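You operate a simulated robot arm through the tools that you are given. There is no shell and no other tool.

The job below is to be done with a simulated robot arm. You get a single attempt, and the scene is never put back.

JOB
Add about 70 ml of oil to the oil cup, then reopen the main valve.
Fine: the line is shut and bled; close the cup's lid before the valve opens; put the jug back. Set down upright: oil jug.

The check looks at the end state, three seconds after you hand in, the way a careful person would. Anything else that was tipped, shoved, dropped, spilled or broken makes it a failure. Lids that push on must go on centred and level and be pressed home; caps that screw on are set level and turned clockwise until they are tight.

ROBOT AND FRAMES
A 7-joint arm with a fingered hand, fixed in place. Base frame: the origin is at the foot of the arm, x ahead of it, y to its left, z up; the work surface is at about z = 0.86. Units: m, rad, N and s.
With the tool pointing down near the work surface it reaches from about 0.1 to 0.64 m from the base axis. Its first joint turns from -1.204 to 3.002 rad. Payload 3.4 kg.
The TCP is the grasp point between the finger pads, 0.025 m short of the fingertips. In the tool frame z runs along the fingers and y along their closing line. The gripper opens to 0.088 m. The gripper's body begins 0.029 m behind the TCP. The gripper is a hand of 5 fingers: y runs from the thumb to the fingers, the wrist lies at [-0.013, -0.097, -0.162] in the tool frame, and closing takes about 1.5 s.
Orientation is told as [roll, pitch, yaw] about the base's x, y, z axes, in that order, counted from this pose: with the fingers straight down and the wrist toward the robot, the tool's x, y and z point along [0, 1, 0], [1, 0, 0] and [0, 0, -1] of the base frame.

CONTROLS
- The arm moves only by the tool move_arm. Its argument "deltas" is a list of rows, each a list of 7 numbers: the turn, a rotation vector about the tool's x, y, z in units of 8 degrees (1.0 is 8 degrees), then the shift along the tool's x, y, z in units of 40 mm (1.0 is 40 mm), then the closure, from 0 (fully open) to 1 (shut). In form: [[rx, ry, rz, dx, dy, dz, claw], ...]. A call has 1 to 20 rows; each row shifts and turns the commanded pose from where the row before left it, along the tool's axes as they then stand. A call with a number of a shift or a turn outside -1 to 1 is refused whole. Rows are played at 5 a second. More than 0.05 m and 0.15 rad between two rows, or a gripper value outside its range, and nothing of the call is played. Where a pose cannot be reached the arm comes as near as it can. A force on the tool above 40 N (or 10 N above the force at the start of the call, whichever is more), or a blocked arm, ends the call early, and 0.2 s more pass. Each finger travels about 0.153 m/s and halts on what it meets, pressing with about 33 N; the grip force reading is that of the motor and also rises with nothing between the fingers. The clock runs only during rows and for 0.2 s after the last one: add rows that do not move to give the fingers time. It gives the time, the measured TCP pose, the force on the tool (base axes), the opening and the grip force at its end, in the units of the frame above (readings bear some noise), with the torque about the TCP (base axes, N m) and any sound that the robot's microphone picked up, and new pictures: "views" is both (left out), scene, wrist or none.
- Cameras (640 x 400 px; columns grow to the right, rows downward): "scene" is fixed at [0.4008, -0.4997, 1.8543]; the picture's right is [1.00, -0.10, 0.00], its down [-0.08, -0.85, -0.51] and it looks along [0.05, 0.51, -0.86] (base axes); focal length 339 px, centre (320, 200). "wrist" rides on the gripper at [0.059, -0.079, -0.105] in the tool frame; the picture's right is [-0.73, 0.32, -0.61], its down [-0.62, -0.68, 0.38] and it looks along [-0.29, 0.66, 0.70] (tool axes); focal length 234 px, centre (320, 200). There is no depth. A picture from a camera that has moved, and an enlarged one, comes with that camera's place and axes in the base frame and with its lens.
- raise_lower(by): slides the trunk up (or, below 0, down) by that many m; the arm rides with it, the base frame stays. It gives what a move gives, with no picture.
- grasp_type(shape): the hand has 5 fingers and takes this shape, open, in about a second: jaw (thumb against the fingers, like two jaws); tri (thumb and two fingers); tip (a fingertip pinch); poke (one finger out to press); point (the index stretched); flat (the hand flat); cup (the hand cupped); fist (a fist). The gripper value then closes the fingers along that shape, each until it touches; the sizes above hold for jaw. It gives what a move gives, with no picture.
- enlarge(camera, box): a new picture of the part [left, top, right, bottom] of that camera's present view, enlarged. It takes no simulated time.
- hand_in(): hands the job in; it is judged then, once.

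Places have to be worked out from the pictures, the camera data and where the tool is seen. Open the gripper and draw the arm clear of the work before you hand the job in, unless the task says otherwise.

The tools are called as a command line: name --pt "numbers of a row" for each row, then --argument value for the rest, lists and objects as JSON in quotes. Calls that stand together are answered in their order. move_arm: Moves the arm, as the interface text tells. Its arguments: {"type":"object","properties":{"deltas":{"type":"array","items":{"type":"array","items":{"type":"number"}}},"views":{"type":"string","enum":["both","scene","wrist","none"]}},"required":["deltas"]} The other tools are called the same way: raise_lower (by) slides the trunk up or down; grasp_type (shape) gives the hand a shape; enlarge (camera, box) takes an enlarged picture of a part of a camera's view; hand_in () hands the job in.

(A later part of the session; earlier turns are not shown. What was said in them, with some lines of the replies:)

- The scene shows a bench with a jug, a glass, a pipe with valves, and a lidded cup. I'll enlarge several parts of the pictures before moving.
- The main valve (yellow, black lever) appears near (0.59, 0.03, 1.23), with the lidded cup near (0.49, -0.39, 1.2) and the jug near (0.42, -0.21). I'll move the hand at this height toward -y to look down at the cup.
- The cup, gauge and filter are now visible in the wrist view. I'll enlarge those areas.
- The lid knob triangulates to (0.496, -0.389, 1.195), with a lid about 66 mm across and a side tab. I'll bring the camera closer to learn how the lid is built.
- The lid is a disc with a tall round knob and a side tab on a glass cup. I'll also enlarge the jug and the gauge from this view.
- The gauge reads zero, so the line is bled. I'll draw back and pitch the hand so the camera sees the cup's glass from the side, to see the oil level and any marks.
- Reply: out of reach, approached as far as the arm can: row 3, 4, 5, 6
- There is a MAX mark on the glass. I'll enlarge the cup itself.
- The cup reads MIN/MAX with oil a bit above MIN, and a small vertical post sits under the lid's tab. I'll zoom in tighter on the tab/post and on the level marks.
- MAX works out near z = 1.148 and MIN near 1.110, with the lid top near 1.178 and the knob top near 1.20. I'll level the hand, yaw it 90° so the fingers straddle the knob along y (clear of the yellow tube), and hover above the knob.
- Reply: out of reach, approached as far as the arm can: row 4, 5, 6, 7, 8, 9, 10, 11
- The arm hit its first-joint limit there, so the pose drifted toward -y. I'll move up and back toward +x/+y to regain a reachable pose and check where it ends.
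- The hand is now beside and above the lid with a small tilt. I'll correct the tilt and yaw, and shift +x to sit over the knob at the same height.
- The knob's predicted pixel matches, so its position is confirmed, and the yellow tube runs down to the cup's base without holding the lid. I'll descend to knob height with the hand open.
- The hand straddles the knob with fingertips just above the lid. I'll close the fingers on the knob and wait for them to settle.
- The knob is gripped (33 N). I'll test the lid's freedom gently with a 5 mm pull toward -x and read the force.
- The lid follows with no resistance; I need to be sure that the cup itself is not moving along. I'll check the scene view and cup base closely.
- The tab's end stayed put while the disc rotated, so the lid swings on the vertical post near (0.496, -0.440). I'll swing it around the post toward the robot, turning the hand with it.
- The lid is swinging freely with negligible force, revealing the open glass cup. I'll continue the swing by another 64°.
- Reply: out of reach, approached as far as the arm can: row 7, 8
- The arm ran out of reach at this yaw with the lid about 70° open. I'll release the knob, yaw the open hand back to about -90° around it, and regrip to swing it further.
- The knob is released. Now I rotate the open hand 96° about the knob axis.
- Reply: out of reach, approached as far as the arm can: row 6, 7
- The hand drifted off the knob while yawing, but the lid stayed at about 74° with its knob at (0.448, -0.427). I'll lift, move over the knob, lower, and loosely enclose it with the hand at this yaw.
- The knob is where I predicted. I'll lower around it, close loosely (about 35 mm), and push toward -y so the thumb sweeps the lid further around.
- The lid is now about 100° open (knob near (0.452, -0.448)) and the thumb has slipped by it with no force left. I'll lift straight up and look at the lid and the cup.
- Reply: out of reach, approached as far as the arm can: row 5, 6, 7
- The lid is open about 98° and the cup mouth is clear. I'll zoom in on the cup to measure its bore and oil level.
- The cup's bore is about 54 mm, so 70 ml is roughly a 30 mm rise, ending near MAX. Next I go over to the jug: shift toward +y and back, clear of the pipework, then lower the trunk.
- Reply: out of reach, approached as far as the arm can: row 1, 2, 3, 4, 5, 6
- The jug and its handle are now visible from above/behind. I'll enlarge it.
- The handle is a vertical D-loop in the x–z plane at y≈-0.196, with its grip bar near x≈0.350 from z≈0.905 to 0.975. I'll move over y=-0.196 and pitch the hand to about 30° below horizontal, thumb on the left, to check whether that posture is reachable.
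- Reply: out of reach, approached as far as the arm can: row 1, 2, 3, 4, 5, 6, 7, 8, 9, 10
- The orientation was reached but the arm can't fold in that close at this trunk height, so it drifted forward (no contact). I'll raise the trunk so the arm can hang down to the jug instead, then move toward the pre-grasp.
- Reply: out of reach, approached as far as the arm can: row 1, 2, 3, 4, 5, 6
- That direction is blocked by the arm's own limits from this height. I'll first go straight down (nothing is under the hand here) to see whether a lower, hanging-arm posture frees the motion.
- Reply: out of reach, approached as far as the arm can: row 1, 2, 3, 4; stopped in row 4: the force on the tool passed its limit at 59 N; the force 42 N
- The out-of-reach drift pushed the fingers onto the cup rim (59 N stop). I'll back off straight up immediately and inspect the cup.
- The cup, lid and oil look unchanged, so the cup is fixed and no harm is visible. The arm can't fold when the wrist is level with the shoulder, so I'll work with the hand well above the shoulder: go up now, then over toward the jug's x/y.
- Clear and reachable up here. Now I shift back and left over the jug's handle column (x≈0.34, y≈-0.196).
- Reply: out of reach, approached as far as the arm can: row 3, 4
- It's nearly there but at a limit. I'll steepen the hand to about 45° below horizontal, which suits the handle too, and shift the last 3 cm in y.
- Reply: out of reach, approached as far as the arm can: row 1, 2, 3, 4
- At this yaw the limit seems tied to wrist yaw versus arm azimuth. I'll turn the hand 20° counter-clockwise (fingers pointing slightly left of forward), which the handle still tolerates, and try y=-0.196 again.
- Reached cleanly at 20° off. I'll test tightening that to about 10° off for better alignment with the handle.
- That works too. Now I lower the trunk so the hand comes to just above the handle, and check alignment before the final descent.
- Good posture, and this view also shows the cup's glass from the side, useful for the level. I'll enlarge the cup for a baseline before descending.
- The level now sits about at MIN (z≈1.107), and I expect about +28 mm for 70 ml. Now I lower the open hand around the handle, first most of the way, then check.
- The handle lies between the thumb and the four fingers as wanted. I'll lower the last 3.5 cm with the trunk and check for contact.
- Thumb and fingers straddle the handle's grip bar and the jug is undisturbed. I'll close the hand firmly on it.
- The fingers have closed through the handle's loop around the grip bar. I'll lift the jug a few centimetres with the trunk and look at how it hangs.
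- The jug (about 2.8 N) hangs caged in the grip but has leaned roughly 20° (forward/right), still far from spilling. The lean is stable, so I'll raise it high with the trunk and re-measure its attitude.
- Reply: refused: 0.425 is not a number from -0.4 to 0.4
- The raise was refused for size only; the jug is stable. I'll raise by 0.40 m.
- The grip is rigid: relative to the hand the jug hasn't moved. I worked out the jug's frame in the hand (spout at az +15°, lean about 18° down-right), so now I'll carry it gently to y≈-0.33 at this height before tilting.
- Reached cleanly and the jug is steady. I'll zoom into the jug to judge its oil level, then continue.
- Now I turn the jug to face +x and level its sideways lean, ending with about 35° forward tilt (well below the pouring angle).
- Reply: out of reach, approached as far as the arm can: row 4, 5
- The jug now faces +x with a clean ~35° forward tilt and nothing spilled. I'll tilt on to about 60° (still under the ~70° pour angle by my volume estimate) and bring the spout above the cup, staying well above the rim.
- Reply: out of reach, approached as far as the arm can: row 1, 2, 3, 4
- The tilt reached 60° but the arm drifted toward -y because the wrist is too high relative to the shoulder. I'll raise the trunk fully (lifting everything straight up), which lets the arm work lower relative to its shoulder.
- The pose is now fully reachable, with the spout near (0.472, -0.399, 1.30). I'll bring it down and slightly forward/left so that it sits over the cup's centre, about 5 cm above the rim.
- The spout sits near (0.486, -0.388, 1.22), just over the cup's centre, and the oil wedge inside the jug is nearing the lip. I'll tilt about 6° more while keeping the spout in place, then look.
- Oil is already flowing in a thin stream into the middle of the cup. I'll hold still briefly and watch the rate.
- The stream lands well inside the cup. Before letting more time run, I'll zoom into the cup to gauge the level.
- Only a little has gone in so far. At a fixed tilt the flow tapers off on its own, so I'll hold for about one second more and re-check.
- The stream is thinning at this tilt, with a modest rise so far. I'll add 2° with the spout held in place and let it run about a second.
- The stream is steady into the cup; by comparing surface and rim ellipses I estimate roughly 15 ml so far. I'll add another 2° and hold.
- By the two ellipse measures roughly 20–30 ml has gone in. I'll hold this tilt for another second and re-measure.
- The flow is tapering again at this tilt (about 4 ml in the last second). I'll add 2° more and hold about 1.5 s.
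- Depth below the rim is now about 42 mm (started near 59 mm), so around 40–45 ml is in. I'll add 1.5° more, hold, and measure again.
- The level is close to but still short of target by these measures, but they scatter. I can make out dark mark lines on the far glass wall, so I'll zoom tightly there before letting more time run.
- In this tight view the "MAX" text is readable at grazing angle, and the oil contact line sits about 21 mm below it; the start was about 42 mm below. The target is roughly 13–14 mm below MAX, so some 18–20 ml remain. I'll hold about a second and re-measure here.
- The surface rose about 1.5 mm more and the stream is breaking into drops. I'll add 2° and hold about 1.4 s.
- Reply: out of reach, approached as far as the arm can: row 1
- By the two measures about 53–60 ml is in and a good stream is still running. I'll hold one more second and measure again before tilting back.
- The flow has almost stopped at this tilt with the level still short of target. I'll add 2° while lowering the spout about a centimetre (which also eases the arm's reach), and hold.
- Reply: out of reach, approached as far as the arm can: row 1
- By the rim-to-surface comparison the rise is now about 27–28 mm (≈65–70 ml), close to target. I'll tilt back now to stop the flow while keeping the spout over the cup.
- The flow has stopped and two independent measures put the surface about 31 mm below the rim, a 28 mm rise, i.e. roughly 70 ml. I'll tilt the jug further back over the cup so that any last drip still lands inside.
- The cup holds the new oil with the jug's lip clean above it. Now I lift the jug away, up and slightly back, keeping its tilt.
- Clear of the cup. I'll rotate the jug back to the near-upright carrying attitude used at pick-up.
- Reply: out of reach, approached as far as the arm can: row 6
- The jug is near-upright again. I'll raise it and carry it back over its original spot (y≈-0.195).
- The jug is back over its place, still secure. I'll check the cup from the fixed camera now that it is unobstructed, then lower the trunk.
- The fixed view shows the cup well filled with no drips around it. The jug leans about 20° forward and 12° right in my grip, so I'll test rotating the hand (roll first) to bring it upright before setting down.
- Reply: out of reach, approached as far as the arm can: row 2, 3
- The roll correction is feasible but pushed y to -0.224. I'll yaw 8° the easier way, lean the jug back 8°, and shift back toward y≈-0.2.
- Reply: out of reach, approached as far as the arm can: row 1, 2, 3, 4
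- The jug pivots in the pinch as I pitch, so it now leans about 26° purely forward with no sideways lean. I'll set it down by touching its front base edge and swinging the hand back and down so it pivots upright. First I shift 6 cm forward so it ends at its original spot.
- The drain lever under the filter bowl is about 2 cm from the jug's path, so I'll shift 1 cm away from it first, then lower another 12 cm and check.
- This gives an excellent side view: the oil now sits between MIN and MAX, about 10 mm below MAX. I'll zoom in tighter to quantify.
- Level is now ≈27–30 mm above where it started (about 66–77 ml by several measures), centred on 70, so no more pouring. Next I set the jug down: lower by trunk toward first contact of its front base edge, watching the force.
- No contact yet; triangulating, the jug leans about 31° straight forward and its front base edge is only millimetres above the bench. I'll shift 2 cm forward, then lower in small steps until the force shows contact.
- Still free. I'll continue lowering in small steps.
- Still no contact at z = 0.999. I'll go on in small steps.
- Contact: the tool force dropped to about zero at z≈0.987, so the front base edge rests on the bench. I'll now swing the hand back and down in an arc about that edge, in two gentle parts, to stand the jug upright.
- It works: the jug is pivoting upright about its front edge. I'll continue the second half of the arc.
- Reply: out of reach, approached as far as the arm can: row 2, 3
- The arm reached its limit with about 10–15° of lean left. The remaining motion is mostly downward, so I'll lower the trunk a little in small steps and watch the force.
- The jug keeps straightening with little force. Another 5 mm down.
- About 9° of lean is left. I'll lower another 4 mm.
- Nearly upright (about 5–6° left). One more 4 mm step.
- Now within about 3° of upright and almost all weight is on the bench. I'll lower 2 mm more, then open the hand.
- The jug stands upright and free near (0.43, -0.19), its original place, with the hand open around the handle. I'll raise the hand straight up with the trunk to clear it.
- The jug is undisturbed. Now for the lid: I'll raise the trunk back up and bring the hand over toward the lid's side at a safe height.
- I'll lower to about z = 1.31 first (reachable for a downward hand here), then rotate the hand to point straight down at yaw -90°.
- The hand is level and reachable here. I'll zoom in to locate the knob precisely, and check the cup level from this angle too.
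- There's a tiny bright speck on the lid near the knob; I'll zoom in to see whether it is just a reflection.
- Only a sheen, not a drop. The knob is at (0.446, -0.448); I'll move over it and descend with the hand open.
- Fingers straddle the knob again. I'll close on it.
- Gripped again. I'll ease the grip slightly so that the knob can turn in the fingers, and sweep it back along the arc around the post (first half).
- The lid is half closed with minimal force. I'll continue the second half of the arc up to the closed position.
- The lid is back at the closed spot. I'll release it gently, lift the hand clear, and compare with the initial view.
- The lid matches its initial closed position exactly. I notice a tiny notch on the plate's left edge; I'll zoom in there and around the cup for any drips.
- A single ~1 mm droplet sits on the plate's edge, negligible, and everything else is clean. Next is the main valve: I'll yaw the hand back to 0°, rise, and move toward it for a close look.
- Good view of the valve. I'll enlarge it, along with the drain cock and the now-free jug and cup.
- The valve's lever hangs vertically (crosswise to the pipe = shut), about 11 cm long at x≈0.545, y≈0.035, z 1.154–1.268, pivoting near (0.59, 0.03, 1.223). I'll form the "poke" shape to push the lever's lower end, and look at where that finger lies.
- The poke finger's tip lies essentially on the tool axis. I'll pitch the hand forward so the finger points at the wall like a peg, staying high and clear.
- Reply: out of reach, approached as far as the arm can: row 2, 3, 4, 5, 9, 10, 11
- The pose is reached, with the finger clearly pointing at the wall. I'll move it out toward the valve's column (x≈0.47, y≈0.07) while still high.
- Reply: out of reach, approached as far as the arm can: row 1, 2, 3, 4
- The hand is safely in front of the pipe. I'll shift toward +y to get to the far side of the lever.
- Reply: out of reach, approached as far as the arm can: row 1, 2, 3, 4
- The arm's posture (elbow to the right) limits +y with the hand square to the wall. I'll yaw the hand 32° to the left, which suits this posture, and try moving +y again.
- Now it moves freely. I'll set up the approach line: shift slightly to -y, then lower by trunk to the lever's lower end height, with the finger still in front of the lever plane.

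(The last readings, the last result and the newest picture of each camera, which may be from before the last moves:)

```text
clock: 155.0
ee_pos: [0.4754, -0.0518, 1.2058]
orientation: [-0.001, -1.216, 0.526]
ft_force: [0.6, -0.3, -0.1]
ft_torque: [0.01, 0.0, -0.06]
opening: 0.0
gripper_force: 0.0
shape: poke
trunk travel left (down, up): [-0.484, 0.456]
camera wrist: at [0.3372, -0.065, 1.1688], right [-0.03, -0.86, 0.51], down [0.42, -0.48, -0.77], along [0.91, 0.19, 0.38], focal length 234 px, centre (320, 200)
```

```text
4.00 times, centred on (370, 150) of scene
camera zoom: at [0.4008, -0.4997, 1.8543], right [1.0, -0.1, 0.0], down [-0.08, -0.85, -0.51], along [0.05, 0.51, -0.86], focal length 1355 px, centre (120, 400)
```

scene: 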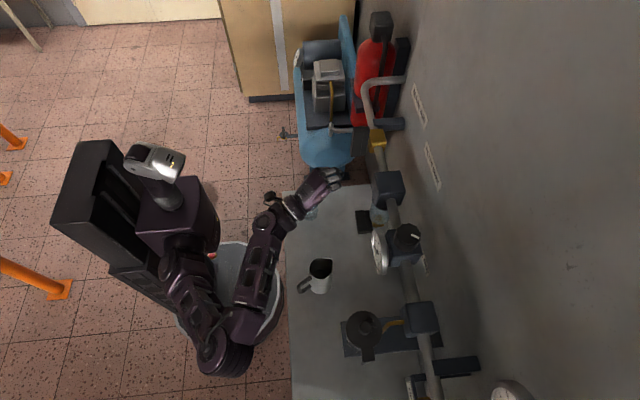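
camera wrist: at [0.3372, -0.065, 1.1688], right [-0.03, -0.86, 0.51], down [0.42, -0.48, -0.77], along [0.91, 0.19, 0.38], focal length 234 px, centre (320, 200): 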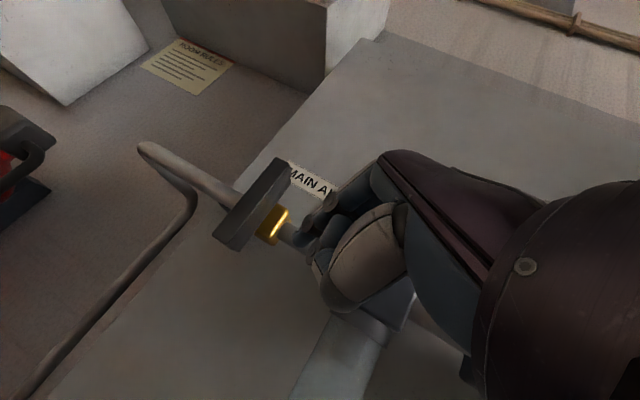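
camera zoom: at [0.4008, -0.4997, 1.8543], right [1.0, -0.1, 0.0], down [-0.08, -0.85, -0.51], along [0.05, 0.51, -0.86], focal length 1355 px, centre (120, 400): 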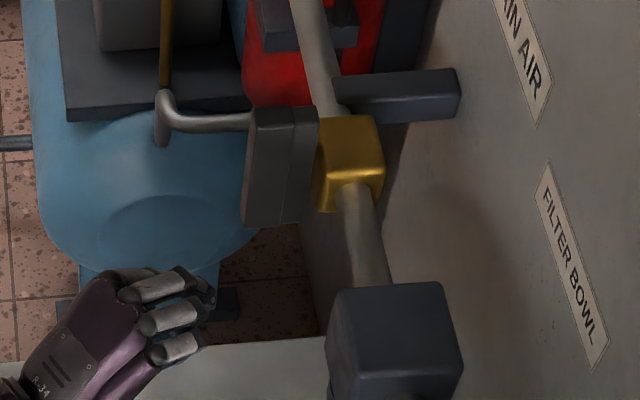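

The lever is a symmetric bar (z≈1.17–1.27) about the pivot at z≈1.222. I'll advance the fingertip along its axis to just beside the lower arm on the -y side.

move_arm --pt "0 0 0 0.01 0.09 0.58 0" --pt "0 0 0 0.01 0.09 0.58 0" --pt "0 0 0 0.01 0.1 0.55 0" --pt "0 0 0 0 0 0 0" --views "both"

enlarge --camera "wrist" --box '[180, 120, 380, 300]'

enlarge --camera "scene" --box '[330, 100, 420, 190]'

```text
clock: 156.0
ee_pos: [0.5321, -0.018, 1.2042]
orientation: [-0.001, -1.211, 0.527]
ft_force: [-0.6, 1.2, 0.6]
ft_torque: [0.01, -0.01, -0.02]
opening: 0.0001
gripper_force: 0.1
shape: poke
out of reach, approached as far as the arm can: row 3
trunk travel left (down, up): [-0.484, 0.456]
camera wrist: at [0.3938, -0.0313, 1.1669], right [-0.03, -0.86, 0.52], down [0.42, -0.48, -0.77], along [0.91, 0.19, 0.37], focal length 234 px, centre (320, 200)
```

scene: 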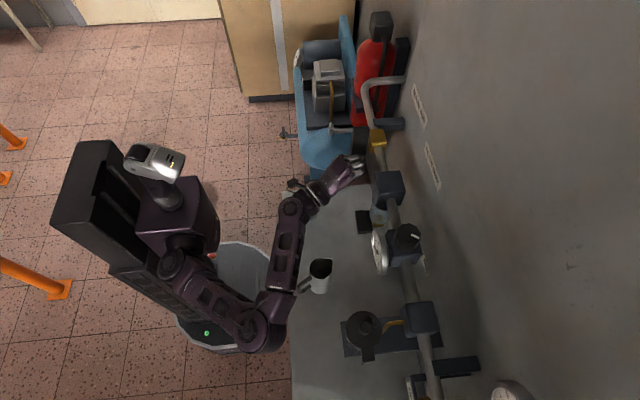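
wrist: 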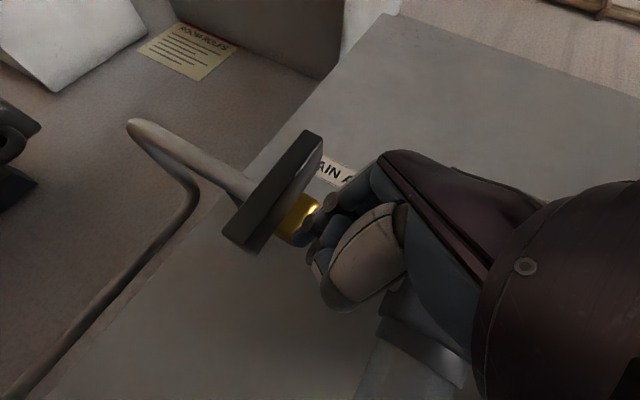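

```text
2.22 times, centred on (280, 210) of wrist
camera zoom: at [0.3938, -0.0313, 1.1669], right [-0.03, -0.86, 0.52], down [0.42, -0.48, -0.77], along [0.91, 0.19, 0.37], focal length 520 px, centre (409, 178)
```

zoom: 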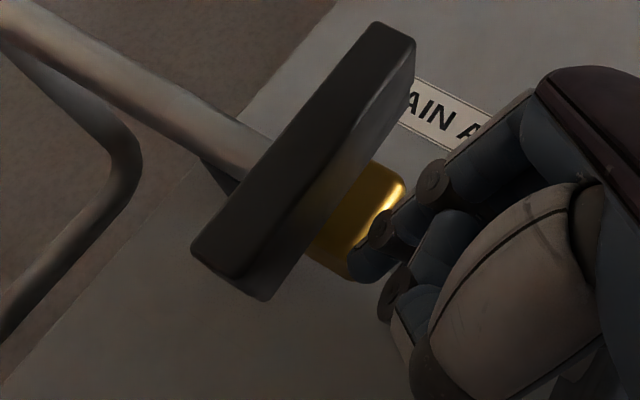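

```text
4.44 times, centred on (375, 145) of scene
camera zoom: at [0.4008, -0.4997, 1.8543], right [1.0, -0.1, 0.0], down [-0.08, -0.85, -0.51], along [0.05, 0.51, -0.86], focal length 1505 px, centre (76, 444)
```

zoom: 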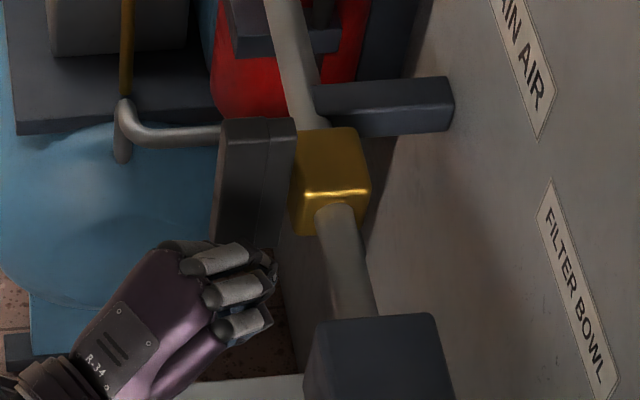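

The fingertip is beside the lever's lower arm but a bit high. I'll lower the trunk 15 mm (forearm stays well above the jug), then push gently toward +y.

raise_lower --by -0.015

move_arm --pt "0 0 0 0.216 0.04 0.117 0" --pt "0 0 0 0.216 0.04 0.117 0" --pt "0 0 0 0.216 0.04 0.117 0" --pt "0 0 0 0 0 0 0" --views "both"

enlarge --camera "wrist" --box '[180, 120, 380, 300]'

enlarge --camera "scene" --box '[330, 100, 420, 190]'

```text
clock: 156.6
ee_pos: [0.532, -0.0175, 1.1895]
orientation: [-0.001, -1.213, 0.527]
ft_force: [-0.1, 0.9, -0.3]
ft_torque: [-0.01, -0.04, 0.01]
opening: 0.0
gripper_force: 0.0
shape: poke
trunk travel left (down, up): [-0.469, 0.471]
```

```text
clock: 157.6
ee_pos: [0.5319, 0.0021, 1.1904]
orientation: [0.019, -1.208, 0.501]
ft_force: [0.0, -23.2, -1.8]
ft_torque: [-0.33, -0.01, -0.31]
opening: 0.0001
gripper_force: 0.0
shape: poke
out of reach, approached as far as the arm can: row 3
trunk travel left (down, up): [-0.469, 0.471]
camera wrist: at [0.3939, -0.0101, 1.1547], right [-0.03, -0.86, 0.51], down [0.41, -0.48, -0.78], along [0.91, 0.19, 0.36], focal length 234 px, centre (320, 200)
```

scene: 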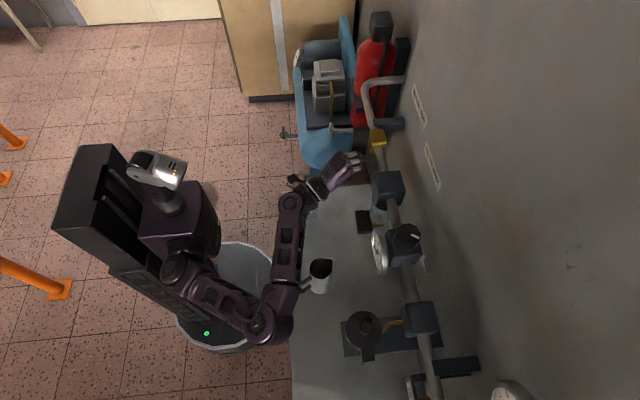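
wrist: 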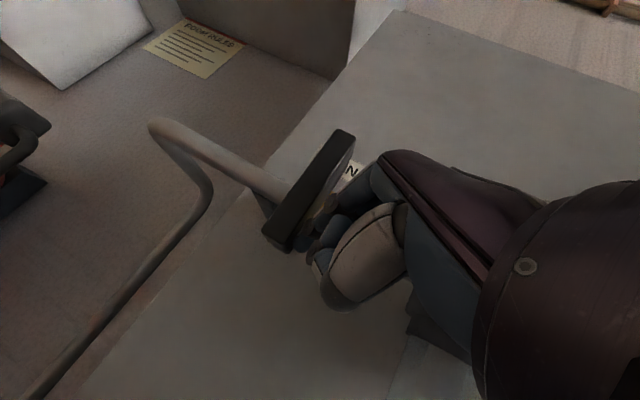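

```text
2.22 times, centred on (280, 210) of wrist
camera zoom: at [0.3939, -0.0101, 1.1547], right [-0.03, -0.86, 0.51], down [0.41, -0.48, -0.78], along [0.91, 0.19, 0.36], focal length 520 px, centre (409, 178)
```

zoom: 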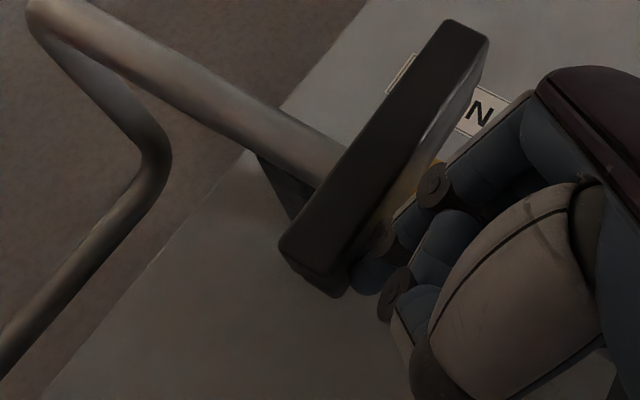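

```text
4.44 times, centred on (375, 145) of scene
camera zoom: at [0.4008, -0.4997, 1.8543], right [1.0, -0.1, 0.0], down [-0.08, -0.85, -0.51], along [0.05, 0.51, -0.86], focal length 1505 px, centre (76, 444)
```

zoom: 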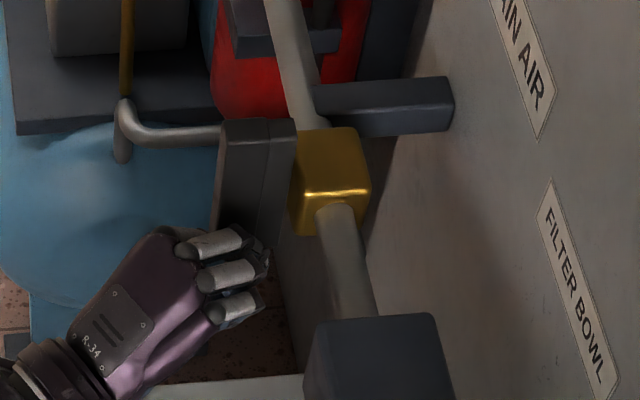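

The lever resists firmly in that direction (23 N without moving), so that is its stop. I'll back off and try the other rotation by pushing its upper arm toward +y instead.

move_arm --pt "0 0 0 -0.27 -0.05 -0.147 0" --pt "0 0 0 -0.27 -0.05 -0.147 0" --pt "0 0 0 -0.1 -0.02 -0.06 0" --pt "0 0 0 0 0 0 0" --views "none"

raise_lower --by 0.082

move_arm --pt "0 0 0 0 0 0 0" --views "both"

enlarge --camera "wrist" --box '[180, 120, 380, 300]'

enlarge --camera "scene" --box '[330, 90, 420, 180]'

```text
clock: 158.6
ee_pos: [0.5314, -0.0178, 1.1909]
orientation: [-0.002, -1.211, 0.528]
ft_force: [0.1, -0.1, 0.5]
ft_torque: [0.01, -0.02, 0.02]
opening: 0.0001
gripper_force: 0.1
shape: poke
trunk travel left (down, up): [-0.469, 0.471]
```

```text
clock: 159.8
ee_pos: [0.5323, -0.0173, 1.2739]
orientation: [0.0, -1.212, 0.525]
ft_force: [0.5, 0.1, -0.1]
ft_torque: [-0.01, 0.0, -0.03]
opening: 0.0001
gripper_force: 0.0
shape: poke
trunk travel left (down, up): [-0.551, 0.389]
```

```text
clock: 160.2
ee_pos: [0.5321, -0.0186, 1.2738]
orientation: [0.0, -1.211, 0.527]
ft_force: [0.2, -0.4, 0.5]
ft_torque: [-0.02, 0.02, 0.0]
opening: 0.0002
gripper_force: 0.1
shape: poke
trunk travel left (down, up): [-0.551, 0.389]
camera wrist: at [0.3935, -0.0317, 1.2368], right [-0.03, -0.86, 0.52], down [0.42, -0.48, -0.77], along [0.91, 0.19, 0.37], focal length 234 px, centre (320, 200)
```

scene: 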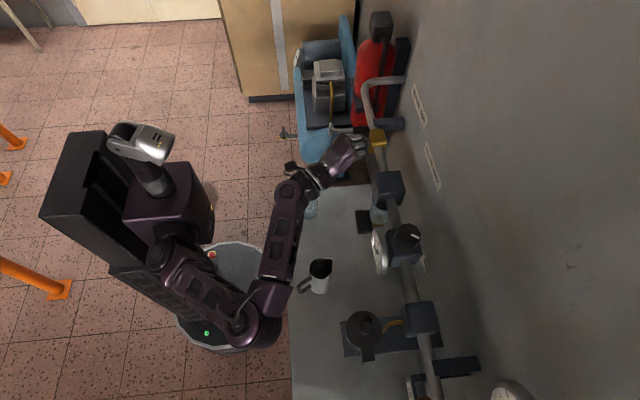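
wrist: 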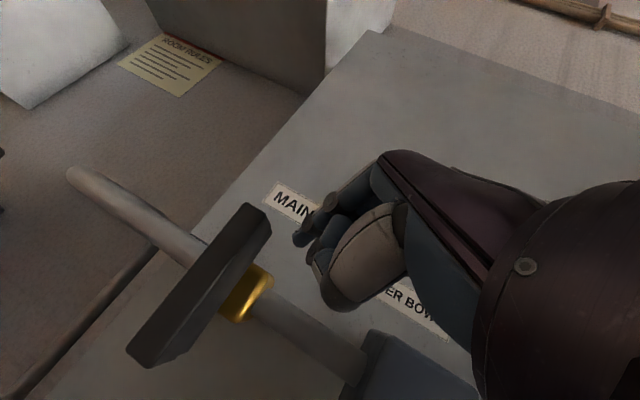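

```text
2.22 times, centred on (280, 210) of wrist
camera zoom: at [0.3935, -0.0317, 1.2368], right [-0.03, -0.86, 0.52], down [0.42, -0.48, -0.77], along [0.91, 0.19, 0.37], focal length 520 px, centre (409, 178)
```

zoom: 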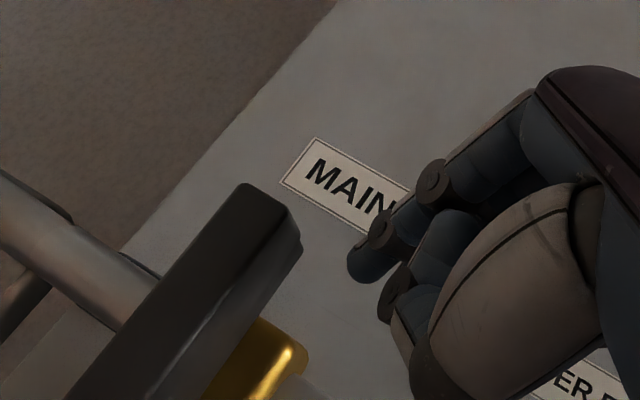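

```text
4.44 times, centred on (375, 135) of scene
camera zoom: at [0.4008, -0.4997, 1.8543], right [1.0, -0.1, 0.0], down [-0.08, -0.85, -0.51], along [0.05, 0.51, -0.86], focal length 1505 px, centre (76, 489)
```

zoom: 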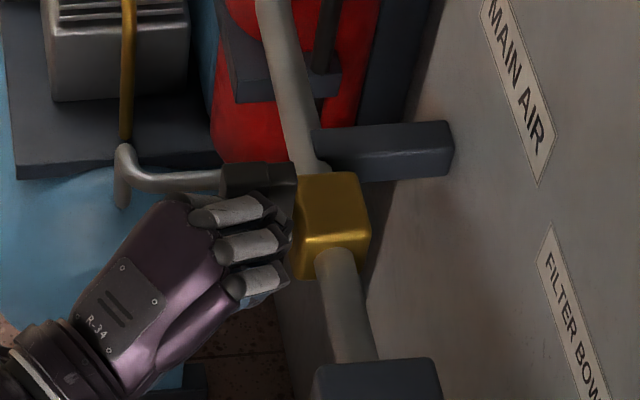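

The fingertip is now just right of the lever's upper end. I'll lower 8 mm for a better purchase and push gently toward +y.

raise_lower --by -0.008

move_arm --pt "0 0 0 0.216 0.04 0.117 0" --pt "0 0 0 0.216 0.04 0.117 0" --pt "0 0 0 0.216 0.04 0.117 0" --pt "0 0 0 0 0 0 0" --views "wrist"

enlarge --camera "wrist" --box '[140, 140, 360, 330]'

enlarge --camera "scene" --box '[330, 90, 420, 180]'

```text
clock: 160.8
ee_pos: [0.5313, -0.0192, 1.2649]
orientation: [0.002, -1.212, 0.527]
ft_force: [0.4, 0.4, -0.6]
ft_torque: [0.02, 0.03, 0.01]
opening: 0.0
gripper_force: 0.0
shape: poke
trunk travel left (down, up): [-0.543, 0.397]
```

```text
clock: 161.8
ee_pos: [0.5324, 0.0104, 1.2659]
orientation: [0.0, -1.208, 0.527]
ft_force: [-1.2, -2.1, 0.3]
ft_torque: [0.01, 0.02, 0.0]
opening: 0.0
gripper_force: 0.1
shape: poke
trunk travel left (down, up): [-0.543, 0.397]
camera wrist: at [0.3927, -0.0021, 1.2295], right [-0.03, -0.86, 0.52], down [0.41, -0.48, -0.77], along [0.91, 0.19, 0.37], focal length 234 px, centre (320, 200)
```

wrist: 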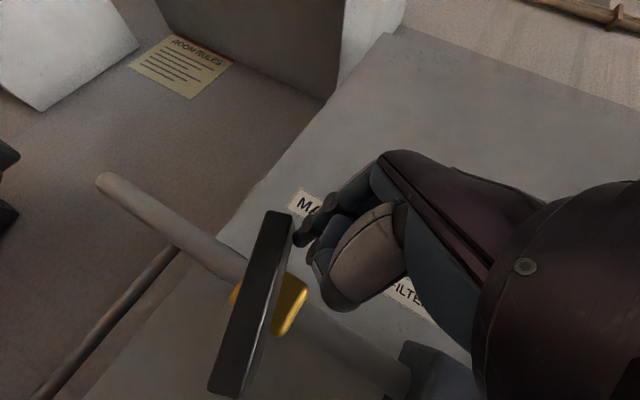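

```text
2.11 times, centred on (250, 235) of wrist
camera zoom: at [0.3927, -0.0021, 1.2295], right [-0.03, -0.86, 0.52], down [0.41, -0.48, -0.77], along [0.91, 0.19, 0.37], focal length 493 px, centre (467, 126)
```

zoom: 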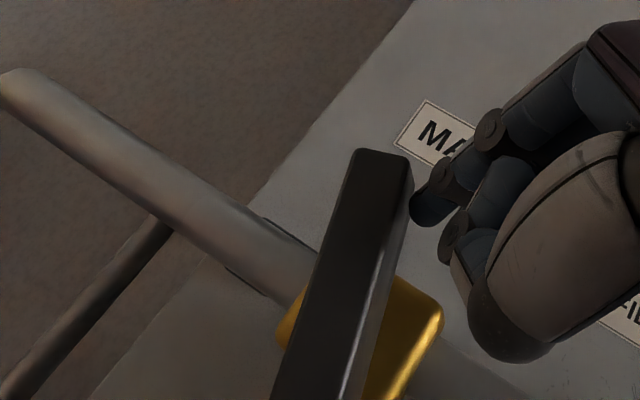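

```text
4.44 times, centred on (375, 135) of scene
camera zoom: at [0.4008, -0.4997, 1.8543], right [1.0, -0.1, 0.0], down [-0.08, -0.85, -0.51], along [0.05, 0.51, -0.86], focal length 1505 px, centre (76, 489)
```

zoom: 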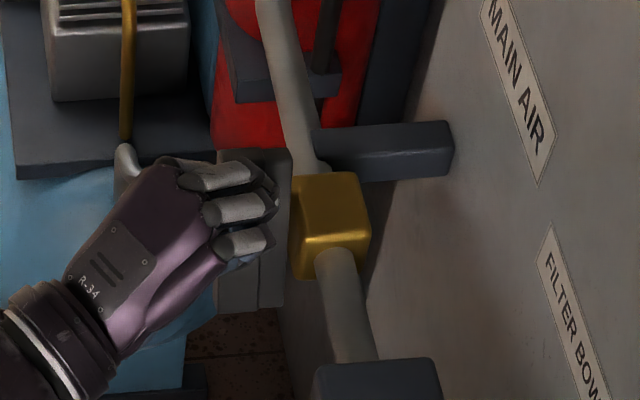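

The lever is turning this way with almost no resistance (about 2 N). I'll continue pushing along its arc: over toward +y, then down.

move_arm --pt "0 0 0 0.17 0.04 0.09 0" --pt "0 0 0 0.17 0.04 0.09 0" --pt "0 0 0 0.17 0.02 0.09 0" --pt "0 0 0 0.16 -0.14 0.15 0" --pt "0 0 0 0 0 0 0" --views "wrist"

enlarge --camera "wrist" --box '[140, 140, 360, 330]'

enlarge --camera "scene" --box '[330, 90, 420, 180]'

```text
clock: 163.0
ee_pos: [0.5288, 0.0399, 1.2703]
orientation: [0.0, -1.204, 0.528]
ft_force: [1.0, -0.6, 0.9]
ft_torque: [0.03, 0.0, -0.03]
opening: 0.0
gripper_force: 0.1
shape: poke
out of reach, approached as far as the arm can: row 3, 4
trunk travel left (down, up): [-0.543, 0.397]
camera wrist: at [0.3891, 0.0259, 1.2331], right [-0.02, -0.85, 0.52], down [0.41, -0.48, -0.77], along [0.91, 0.2, 0.36], focal length 234 px, centre (320, 200)
```

wrist: 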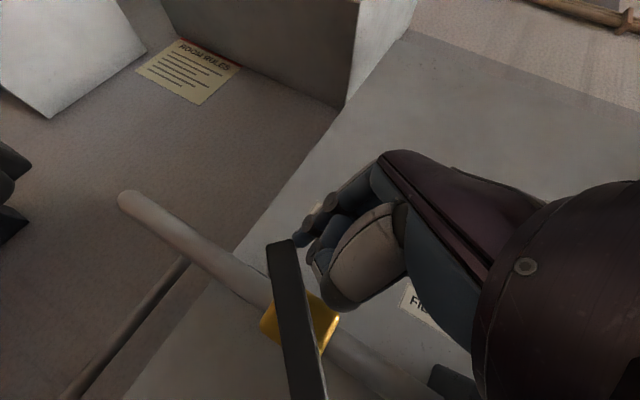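

```text
2.11 times, centred on (250, 235) of wrist
camera zoom: at [0.3891, 0.0259, 1.2331], right [-0.02, -0.85, 0.52], down [0.41, -0.48, -0.77], along [0.91, 0.2, 0.36], focal length 493 px, centre (467, 126)
```

zoom: 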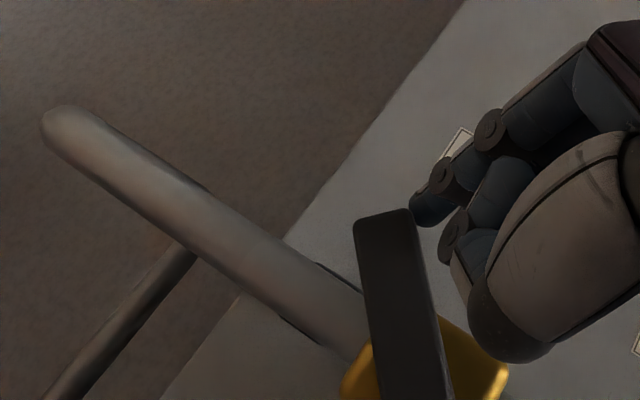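

```text
4.44 times, centred on (375, 135) of scene
camera zoom: at [0.4008, -0.4997, 1.8543], right [1.0, -0.1, 0.0], down [-0.08, -0.85, -0.51], along [0.05, 0.51, -0.86], focal length 1505 px, centre (76, 489)
```

zoom: 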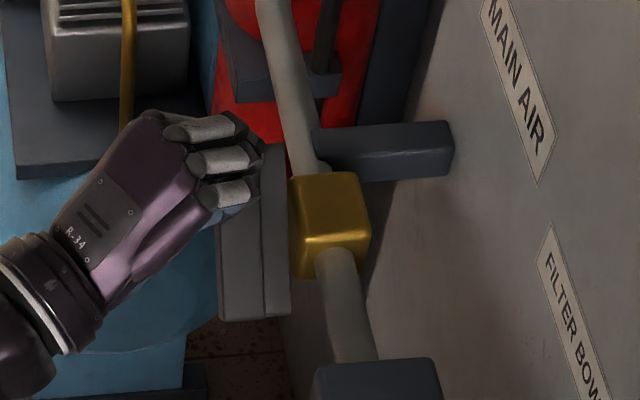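

The lever is at about 50° now. The arm is at its sideways limit, but the finger rests on the upper side of the lever's +y arm, so lowering the trunk will press it on round. I'll go down in steps.

raise_lower --by -0.01

raise_lower --by -0.008

move_arm --pt "0 0 0 0 0 0 0" --views "wrist"

enlarge --camera "wrist" --box '[140, 140, 360, 330]'

enlarge --camera "scene" --box '[330, 90, 420, 180]'

```text
clock: 163.5
ee_pos: [0.5283, 0.0399, 1.2594]
orientation: [0.0, -1.204, 0.528]
ft_force: [-1.0, 0.8, -0.3]
ft_torque: [0.02, 0.01, 0.0]
opening: 0.0
gripper_force: 0.0
shape: poke
trunk travel left (down, up): [-0.533, 0.407]
```

```text
clock: 164.1
ee_pos: [0.5267, 0.0399, 1.2514]
orientation: [-0.002, -1.204, 0.53]
ft_force: [0.5, 0.8, 2.0]
ft_torque: [0.03, 0.02, 0.02]
opening: 0.0
gripper_force: 0.1
shape: poke
trunk travel left (down, up): [-0.525, 0.415]
```

```text
clock: 164.5
ee_pos: [0.5278, 0.0409, 1.2505]
orientation: [-0.001, -1.203, 0.528]
ft_force: [-0.2, 0.1, 1.5]
ft_torque: [-0.02, -0.04, -0.01]
opening: 0.0
gripper_force: 0.1
shape: poke
trunk travel left (down, up): [-0.525, 0.415]
camera wrist: at [0.389, 0.026, 1.2151], right [-0.03, -0.85, 0.52], down [0.41, -0.48, -0.77], along [0.91, 0.19, 0.36], focal length 234 px, centre (320, 200)
```

wrist: 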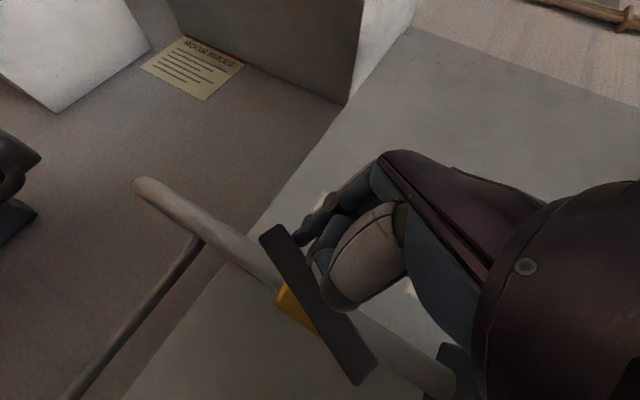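

```text
2.11 times, centred on (250, 235) of wrist
camera zoom: at [0.389, 0.026, 1.2151], right [-0.03, -0.85, 0.52], down [0.41, -0.48, -0.77], along [0.91, 0.19, 0.36], focal length 493 px, centre (467, 126)
```

zoom: 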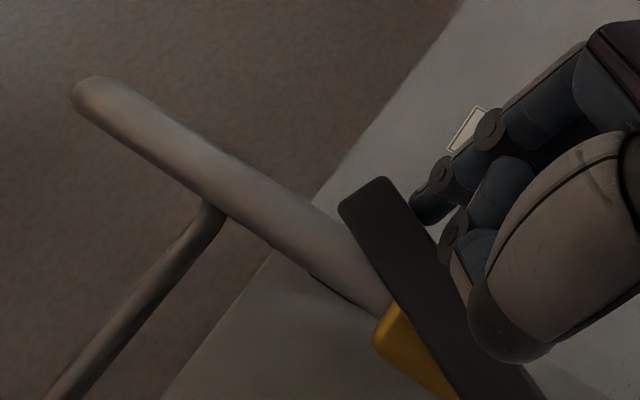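

```text
4.44 times, centred on (375, 135) of scene
camera zoom: at [0.4008, -0.4997, 1.8543], right [1.0, -0.1, 0.0], down [-0.08, -0.85, -0.51], along [0.05, 0.51, -0.86], focal length 1505 px, centre (76, 489)
```

zoom: 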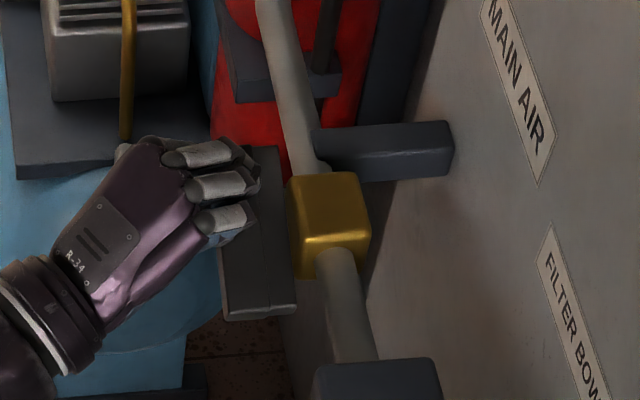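

The lever is now about 70° round with about 2 N. I'll keep pressing down in small steps until it lies along the pipe.

raise_lower --by -0.008

raise_lower --by -0.005

move_arm --pt "0 0 0 0 0 0 0" --views "wrist"

enlarge --camera "wrist" --box '[140, 140, 360, 330]'

enlarge --camera "scene" --box '[330, 90, 420, 180]'

```text
clock: 165.1
ee_pos: [0.5266, 0.0402, 1.2431]
orientation: [-0.002, -1.203, 0.529]
ft_force: [-0.9, 1.2, 2.2]
ft_torque: [0.05, 0.0, 0.05]
opening: 0.0
gripper_force: 0.0
shape: poke
trunk travel left (down, up): [-0.517, 0.423]
```

```text
clock: 165.6
ee_pos: [0.5278, 0.0403, 1.2397]
orientation: [-0.003, -1.206, 0.531]
ft_force: [0.8, 2.3, 8.0]
ft_torque: [0.06, -0.11, 0.03]
opening: 0.0001
gripper_force: 0.2
shape: poke
trunk travel left (down, up): [-0.512, 0.428]
```

```text
clock: 166.0
ee_pos: [0.528, 0.0399, 1.2385]
orientation: [-0.003, -1.205, 0.53]
ft_force: [1.3, 2.4, 7.2]
ft_torque: [0.1, -0.13, -0.03]
opening: 0.0
gripper_force: 0.0
shape: poke
trunk travel left (down, up): [-0.512, 0.428]
camera wrist: at [0.3881, 0.0266, 1.2028], right [-0.03, -0.85, 0.52], down [0.41, -0.48, -0.77], along [0.91, 0.19, 0.37], focal length 234 px, centre (320, 200)
```

wrist: 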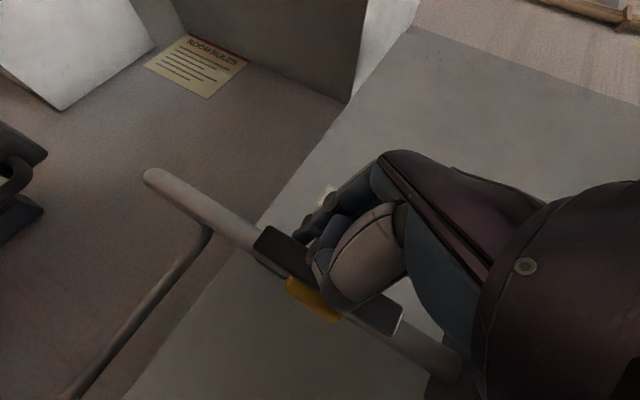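

```text
2.11 times, centred on (250, 235) of wrist
camera zoom: at [0.3881, 0.0266, 1.2028], right [-0.03, -0.85, 0.52], down [0.41, -0.48, -0.77], along [0.91, 0.19, 0.37], focal length 493 px, centre (467, 126)
```

zoom: 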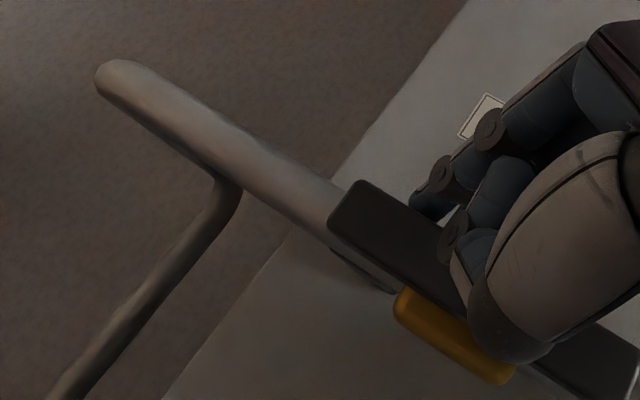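

```text
4.44 times, centred on (375, 135) of scene
camera zoom: at [0.4008, -0.4997, 1.8543], right [1.0, -0.1, 0.0], down [-0.08, -0.85, -0.51], along [0.05, 0.51, -0.86], focal length 1505 px, centre (76, 489)
```

zoom: 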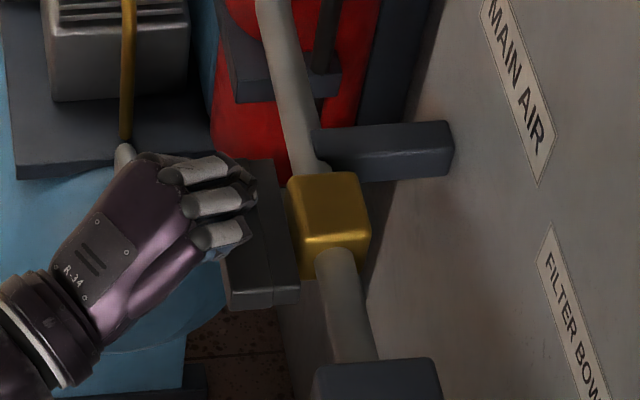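

The lever now lies along the pipe and the force rose to 8 N, i.e. the open stop. I'll check the line gauge and then back the finger off.

enlarge --camera "scene" --box '[360, 215, 430, 285]'

raise_lower --by 0.03

move_arm --pt "0 0 0 0 0 -0.5 0" --pt "0 0 0 0 0 -0.7 0" --pt "0 0 0 0 0 -0.7 0" --pt "0 0 0 0 0 0 0" --views "both"

enlarge --camera "wrist" --box '[120, 130, 380, 350]'

enlarge --camera "scene" --box '[330, 90, 420, 180]'

enlarge --camera "scene" --box '[360, 215, 430, 285]'

```text
5.71 times, centred on (395, 250) of scene
camera zoom: at [0.4008, -0.4997, 1.8543], right [1.0, -0.1, 0.0], down [-0.08, -0.85, -0.51], along [0.05, 0.51, -0.86], focal length 1935 px, centre (-109, -86)
```

zoom: 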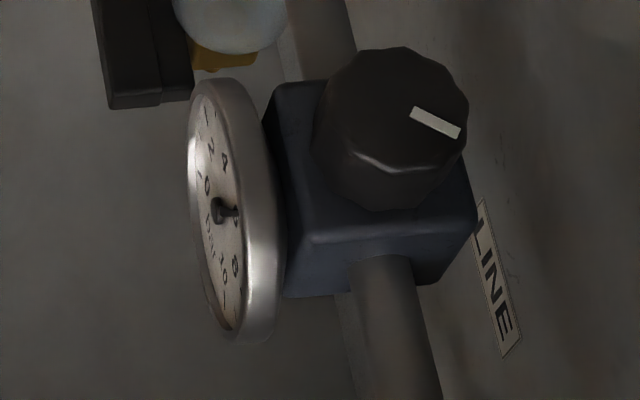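

```text
clock: 166.8
ee_pos: [0.5279, 0.0389, 1.2674]
orientation: [0.0, -1.204, 0.525]
ft_force: [-1.3, 0.3, -0.3]
ft_torque: [0.0, -0.01, -0.01]
opening: 0.0
gripper_force: 0.0
shape: poke
trunk travel left (down, up): [-0.542, 0.398]
```

```text
clock: 167.8
ee_pos: [0.4681, 0.0041, 1.2956]
orientation: [0.004, -1.202, 0.524]
ft_force: [0.3, 0.3, -0.1]
ft_torque: [-0.02, 0.01, 0.01]
opening: 0.0
gripper_force: 0.1
shape: poke
trunk travel left (down, up): [-0.542, 0.398]
camera wrist: at [0.3291, -0.0092, 1.2595], right [-0.02, -0.85, 0.52], down [0.41, -0.48, -0.77], along [0.91, 0.19, 0.36], focal length 234 px, centre (320, 200)
```

scene: 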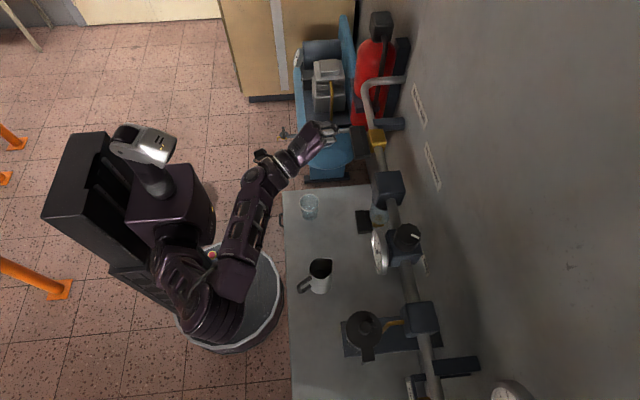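
wrist: 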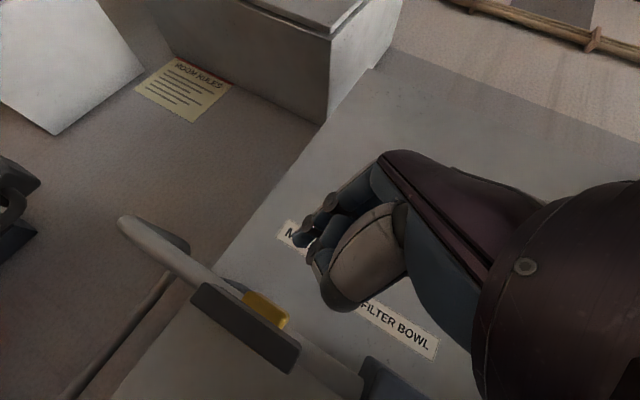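

```text
1.82 times, centred on (250, 240) of wrist
camera zoom: at [0.3291, -0.0092, 1.2595], right [-0.02, -0.85, 0.52], down [0.41, -0.48, -0.77], along [0.91, 0.19, 0.36], focal length 426 px, centre (447, 127)
```

zoom: 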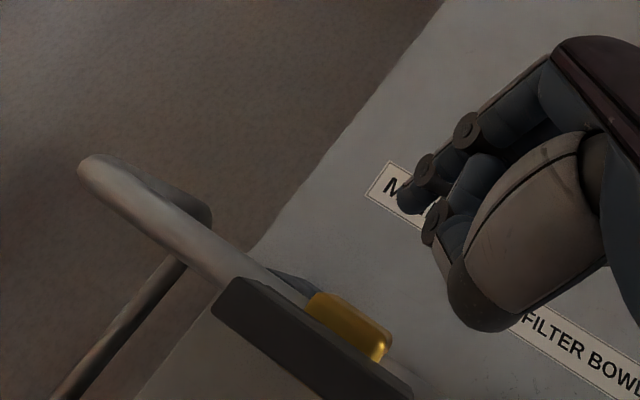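

```text
4.44 times, centred on (375, 135) of scene
camera zoom: at [0.4008, -0.4997, 1.8543], right [1.0, -0.1, 0.0], down [-0.08, -0.85, -0.51], along [0.05, 0.51, -0.86], focal length 1505 px, centre (76, 489)
```

zoom: 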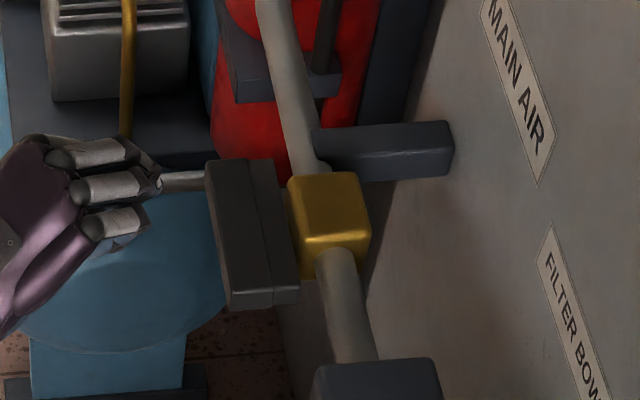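

```text
5.71 times, centred on (395, 250) of scene
camera zoom: at [0.4008, -0.4997, 1.8543], right [1.0, -0.1, 0.0], down [-0.08, -0.85, -0.51], along [0.05, 0.51, -0.86], focal length 1935 px, centre (-109, -86)
```

zoom: 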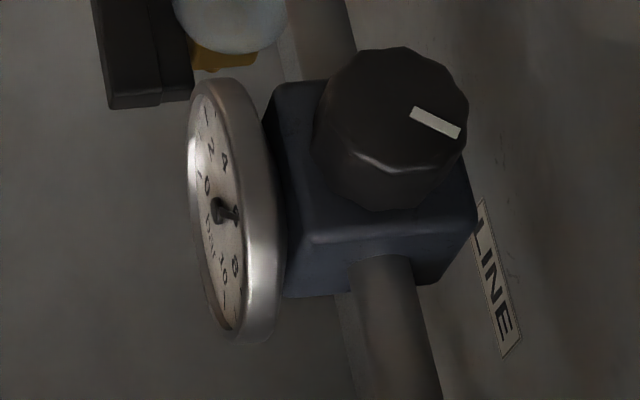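

The gauge needle has swung up to about 6 bar: the line is live, with the lever along the pipe. I'll raise the arm clear, restore the open hand shape, and do a last check of everything.

raise_lower --by 0.25

grasp_type --shape "jaw"

move_arm --pt "0 0 0 0 0 -0.6 0" --pt "0 0 0 0 0 -0.6 0" --pt "0 0 0 0 0 0 0" --views "both"

enlarge --camera "scene" --box '[280, 240, 400, 370]'

enlarge --camera "scene" --box '[335, 300, 415, 380]'

enlarge --camera "scene" --box '[330, 90, 430, 290]'

```text
clock: 170.3
ee_pos: [0.4663, 0.0041, 1.5446]
orientation: [-0.001, -1.204, 0.527]
ft_force: [-0.1, -0.5, 0.5]
ft_torque: [-0.02, 0.0, 0.02]
opening: 0.0002
gripper_force: 0.0
shape: poke
trunk travel left (down, up): [-0.792, 0.148]
```

```text
clock: 171.2
ee_pos: [0.467, 0.0044, 1.5463]
orientation: [0.002, -1.204, 0.527]
ft_force: [-0.4, 0.4, 0.8]
ft_torque: [0.01, 0.0, 0.02]
opening: 0.0879
gripper_force: 0.1
shape: jaw
trunk travel left (down, up): [-0.792, 0.148]
```

```text
clock: 172.1
ee_pos: [0.4303, -0.018, 1.5619]
orientation: [0.001, -1.204, 0.527]
ft_force: [-0.1, 0.3, 0.6]
ft_torque: [0.0, 0.02, 0.01]
opening: 0.0878
gripper_force: 0.0
shape: jaw
trunk travel left (down, up): [-0.792, 0.148]
camera wrist: at [0.291, -0.0323, 1.5265], right [-0.02, -0.85, 0.52], down [0.41, -0.48, -0.77], along [0.91, 0.19, 0.36], focal length 234 px, centre (320, 200)
```

scene: 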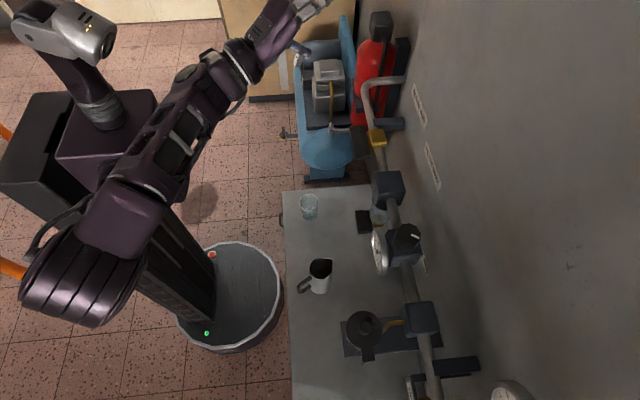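
wrist: 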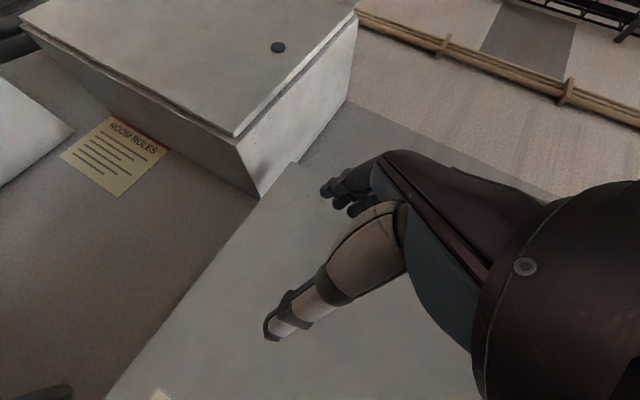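

```text
3.08 times, centred on (340, 305) of scene
camera zoom: at [0.4008, -0.4997, 1.8543], right [1.0, -0.1, 0.0], down [-0.08, -0.85, -0.51], along [0.05, 0.51, -0.86], focal length 1042 px, centre (258, -123)
```

zoom: 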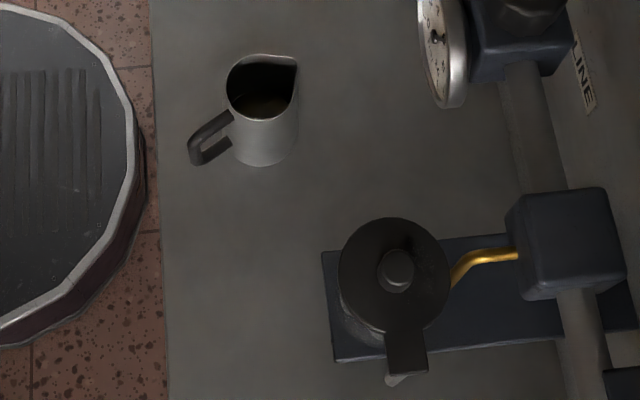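

```text
5.00 times, centred on (375, 340) of scene
camera zoom: at [0.4008, -0.4997, 1.8543], right [1.0, -0.1, 0.0], down [-0.08, -0.85, -0.51], along [0.05, 0.51, -0.86], focal length 1693 px, centre (45, -500)
```

zoom: 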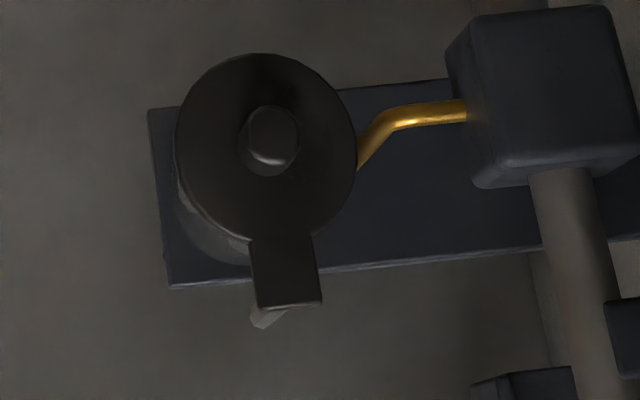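

```text
2.00 times, centred on (380, 190) of scene
camera zoom: at [0.4008, -0.4997, 1.8543], right [1.0, -0.1, 0.0], down [-0.08, -0.85, -0.51], along [0.05, 0.51, -0.86], focal length 677 px, centre (200, 220)
```

zoom: 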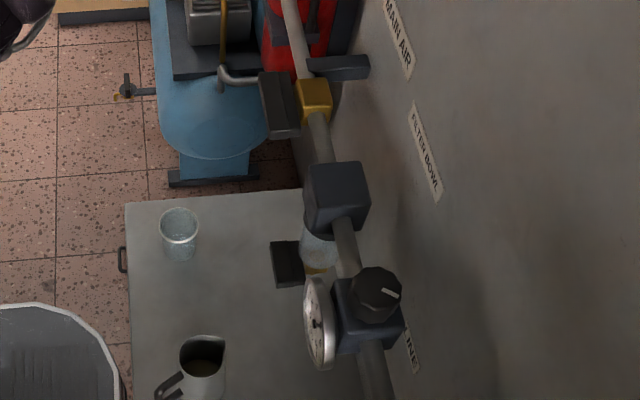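

Final check: the cup's lid is closed and centred, the jug stands upright at its place, the glass is untouched, the main valve's lever lies along the pipe with the line at pressure, and the open hand is well clear above. Handing in.

hand_in

```text
The job is handed in.
```

I filled the oil cup to about 70 ml, closed its lid, put the jug back and reopened the main valve. Then I handed the job in; no verdict has come back.

- **Oil:** The amount is my estimate from how far the level rose in the cup. Different views gave between 66 and 77 ml, so it could be several ml either way. The level ended about 11 mm below MAX.
- **Lid:** It is swung shut and matches its starting position exactly. It was closed before I touched the valve.
- **Jug:** It stands upright, within about 1.5 cm of where it was, with its handle turned slightly.
- **Main valve:** The lever lies along the pipe, pushed to its stop. The line gauge rose from 0 to about 6 bar.

Three things a careful check might notice:

- **Contact with the cup:** Before picking up the jug, I bumped the cup rim with the hand, at about 59 N. The cup did not move, and I saw no damage.
- **Droplet:** One drop of about 1 mm landed on the edge of the plate under the cup. I did not clean it up, and in the last picture I could no longer make it out. I saw no other spill.
- **Valve lever:** I first pushed it the wrong way, up to 23 N against its stop, before finding the right direction.
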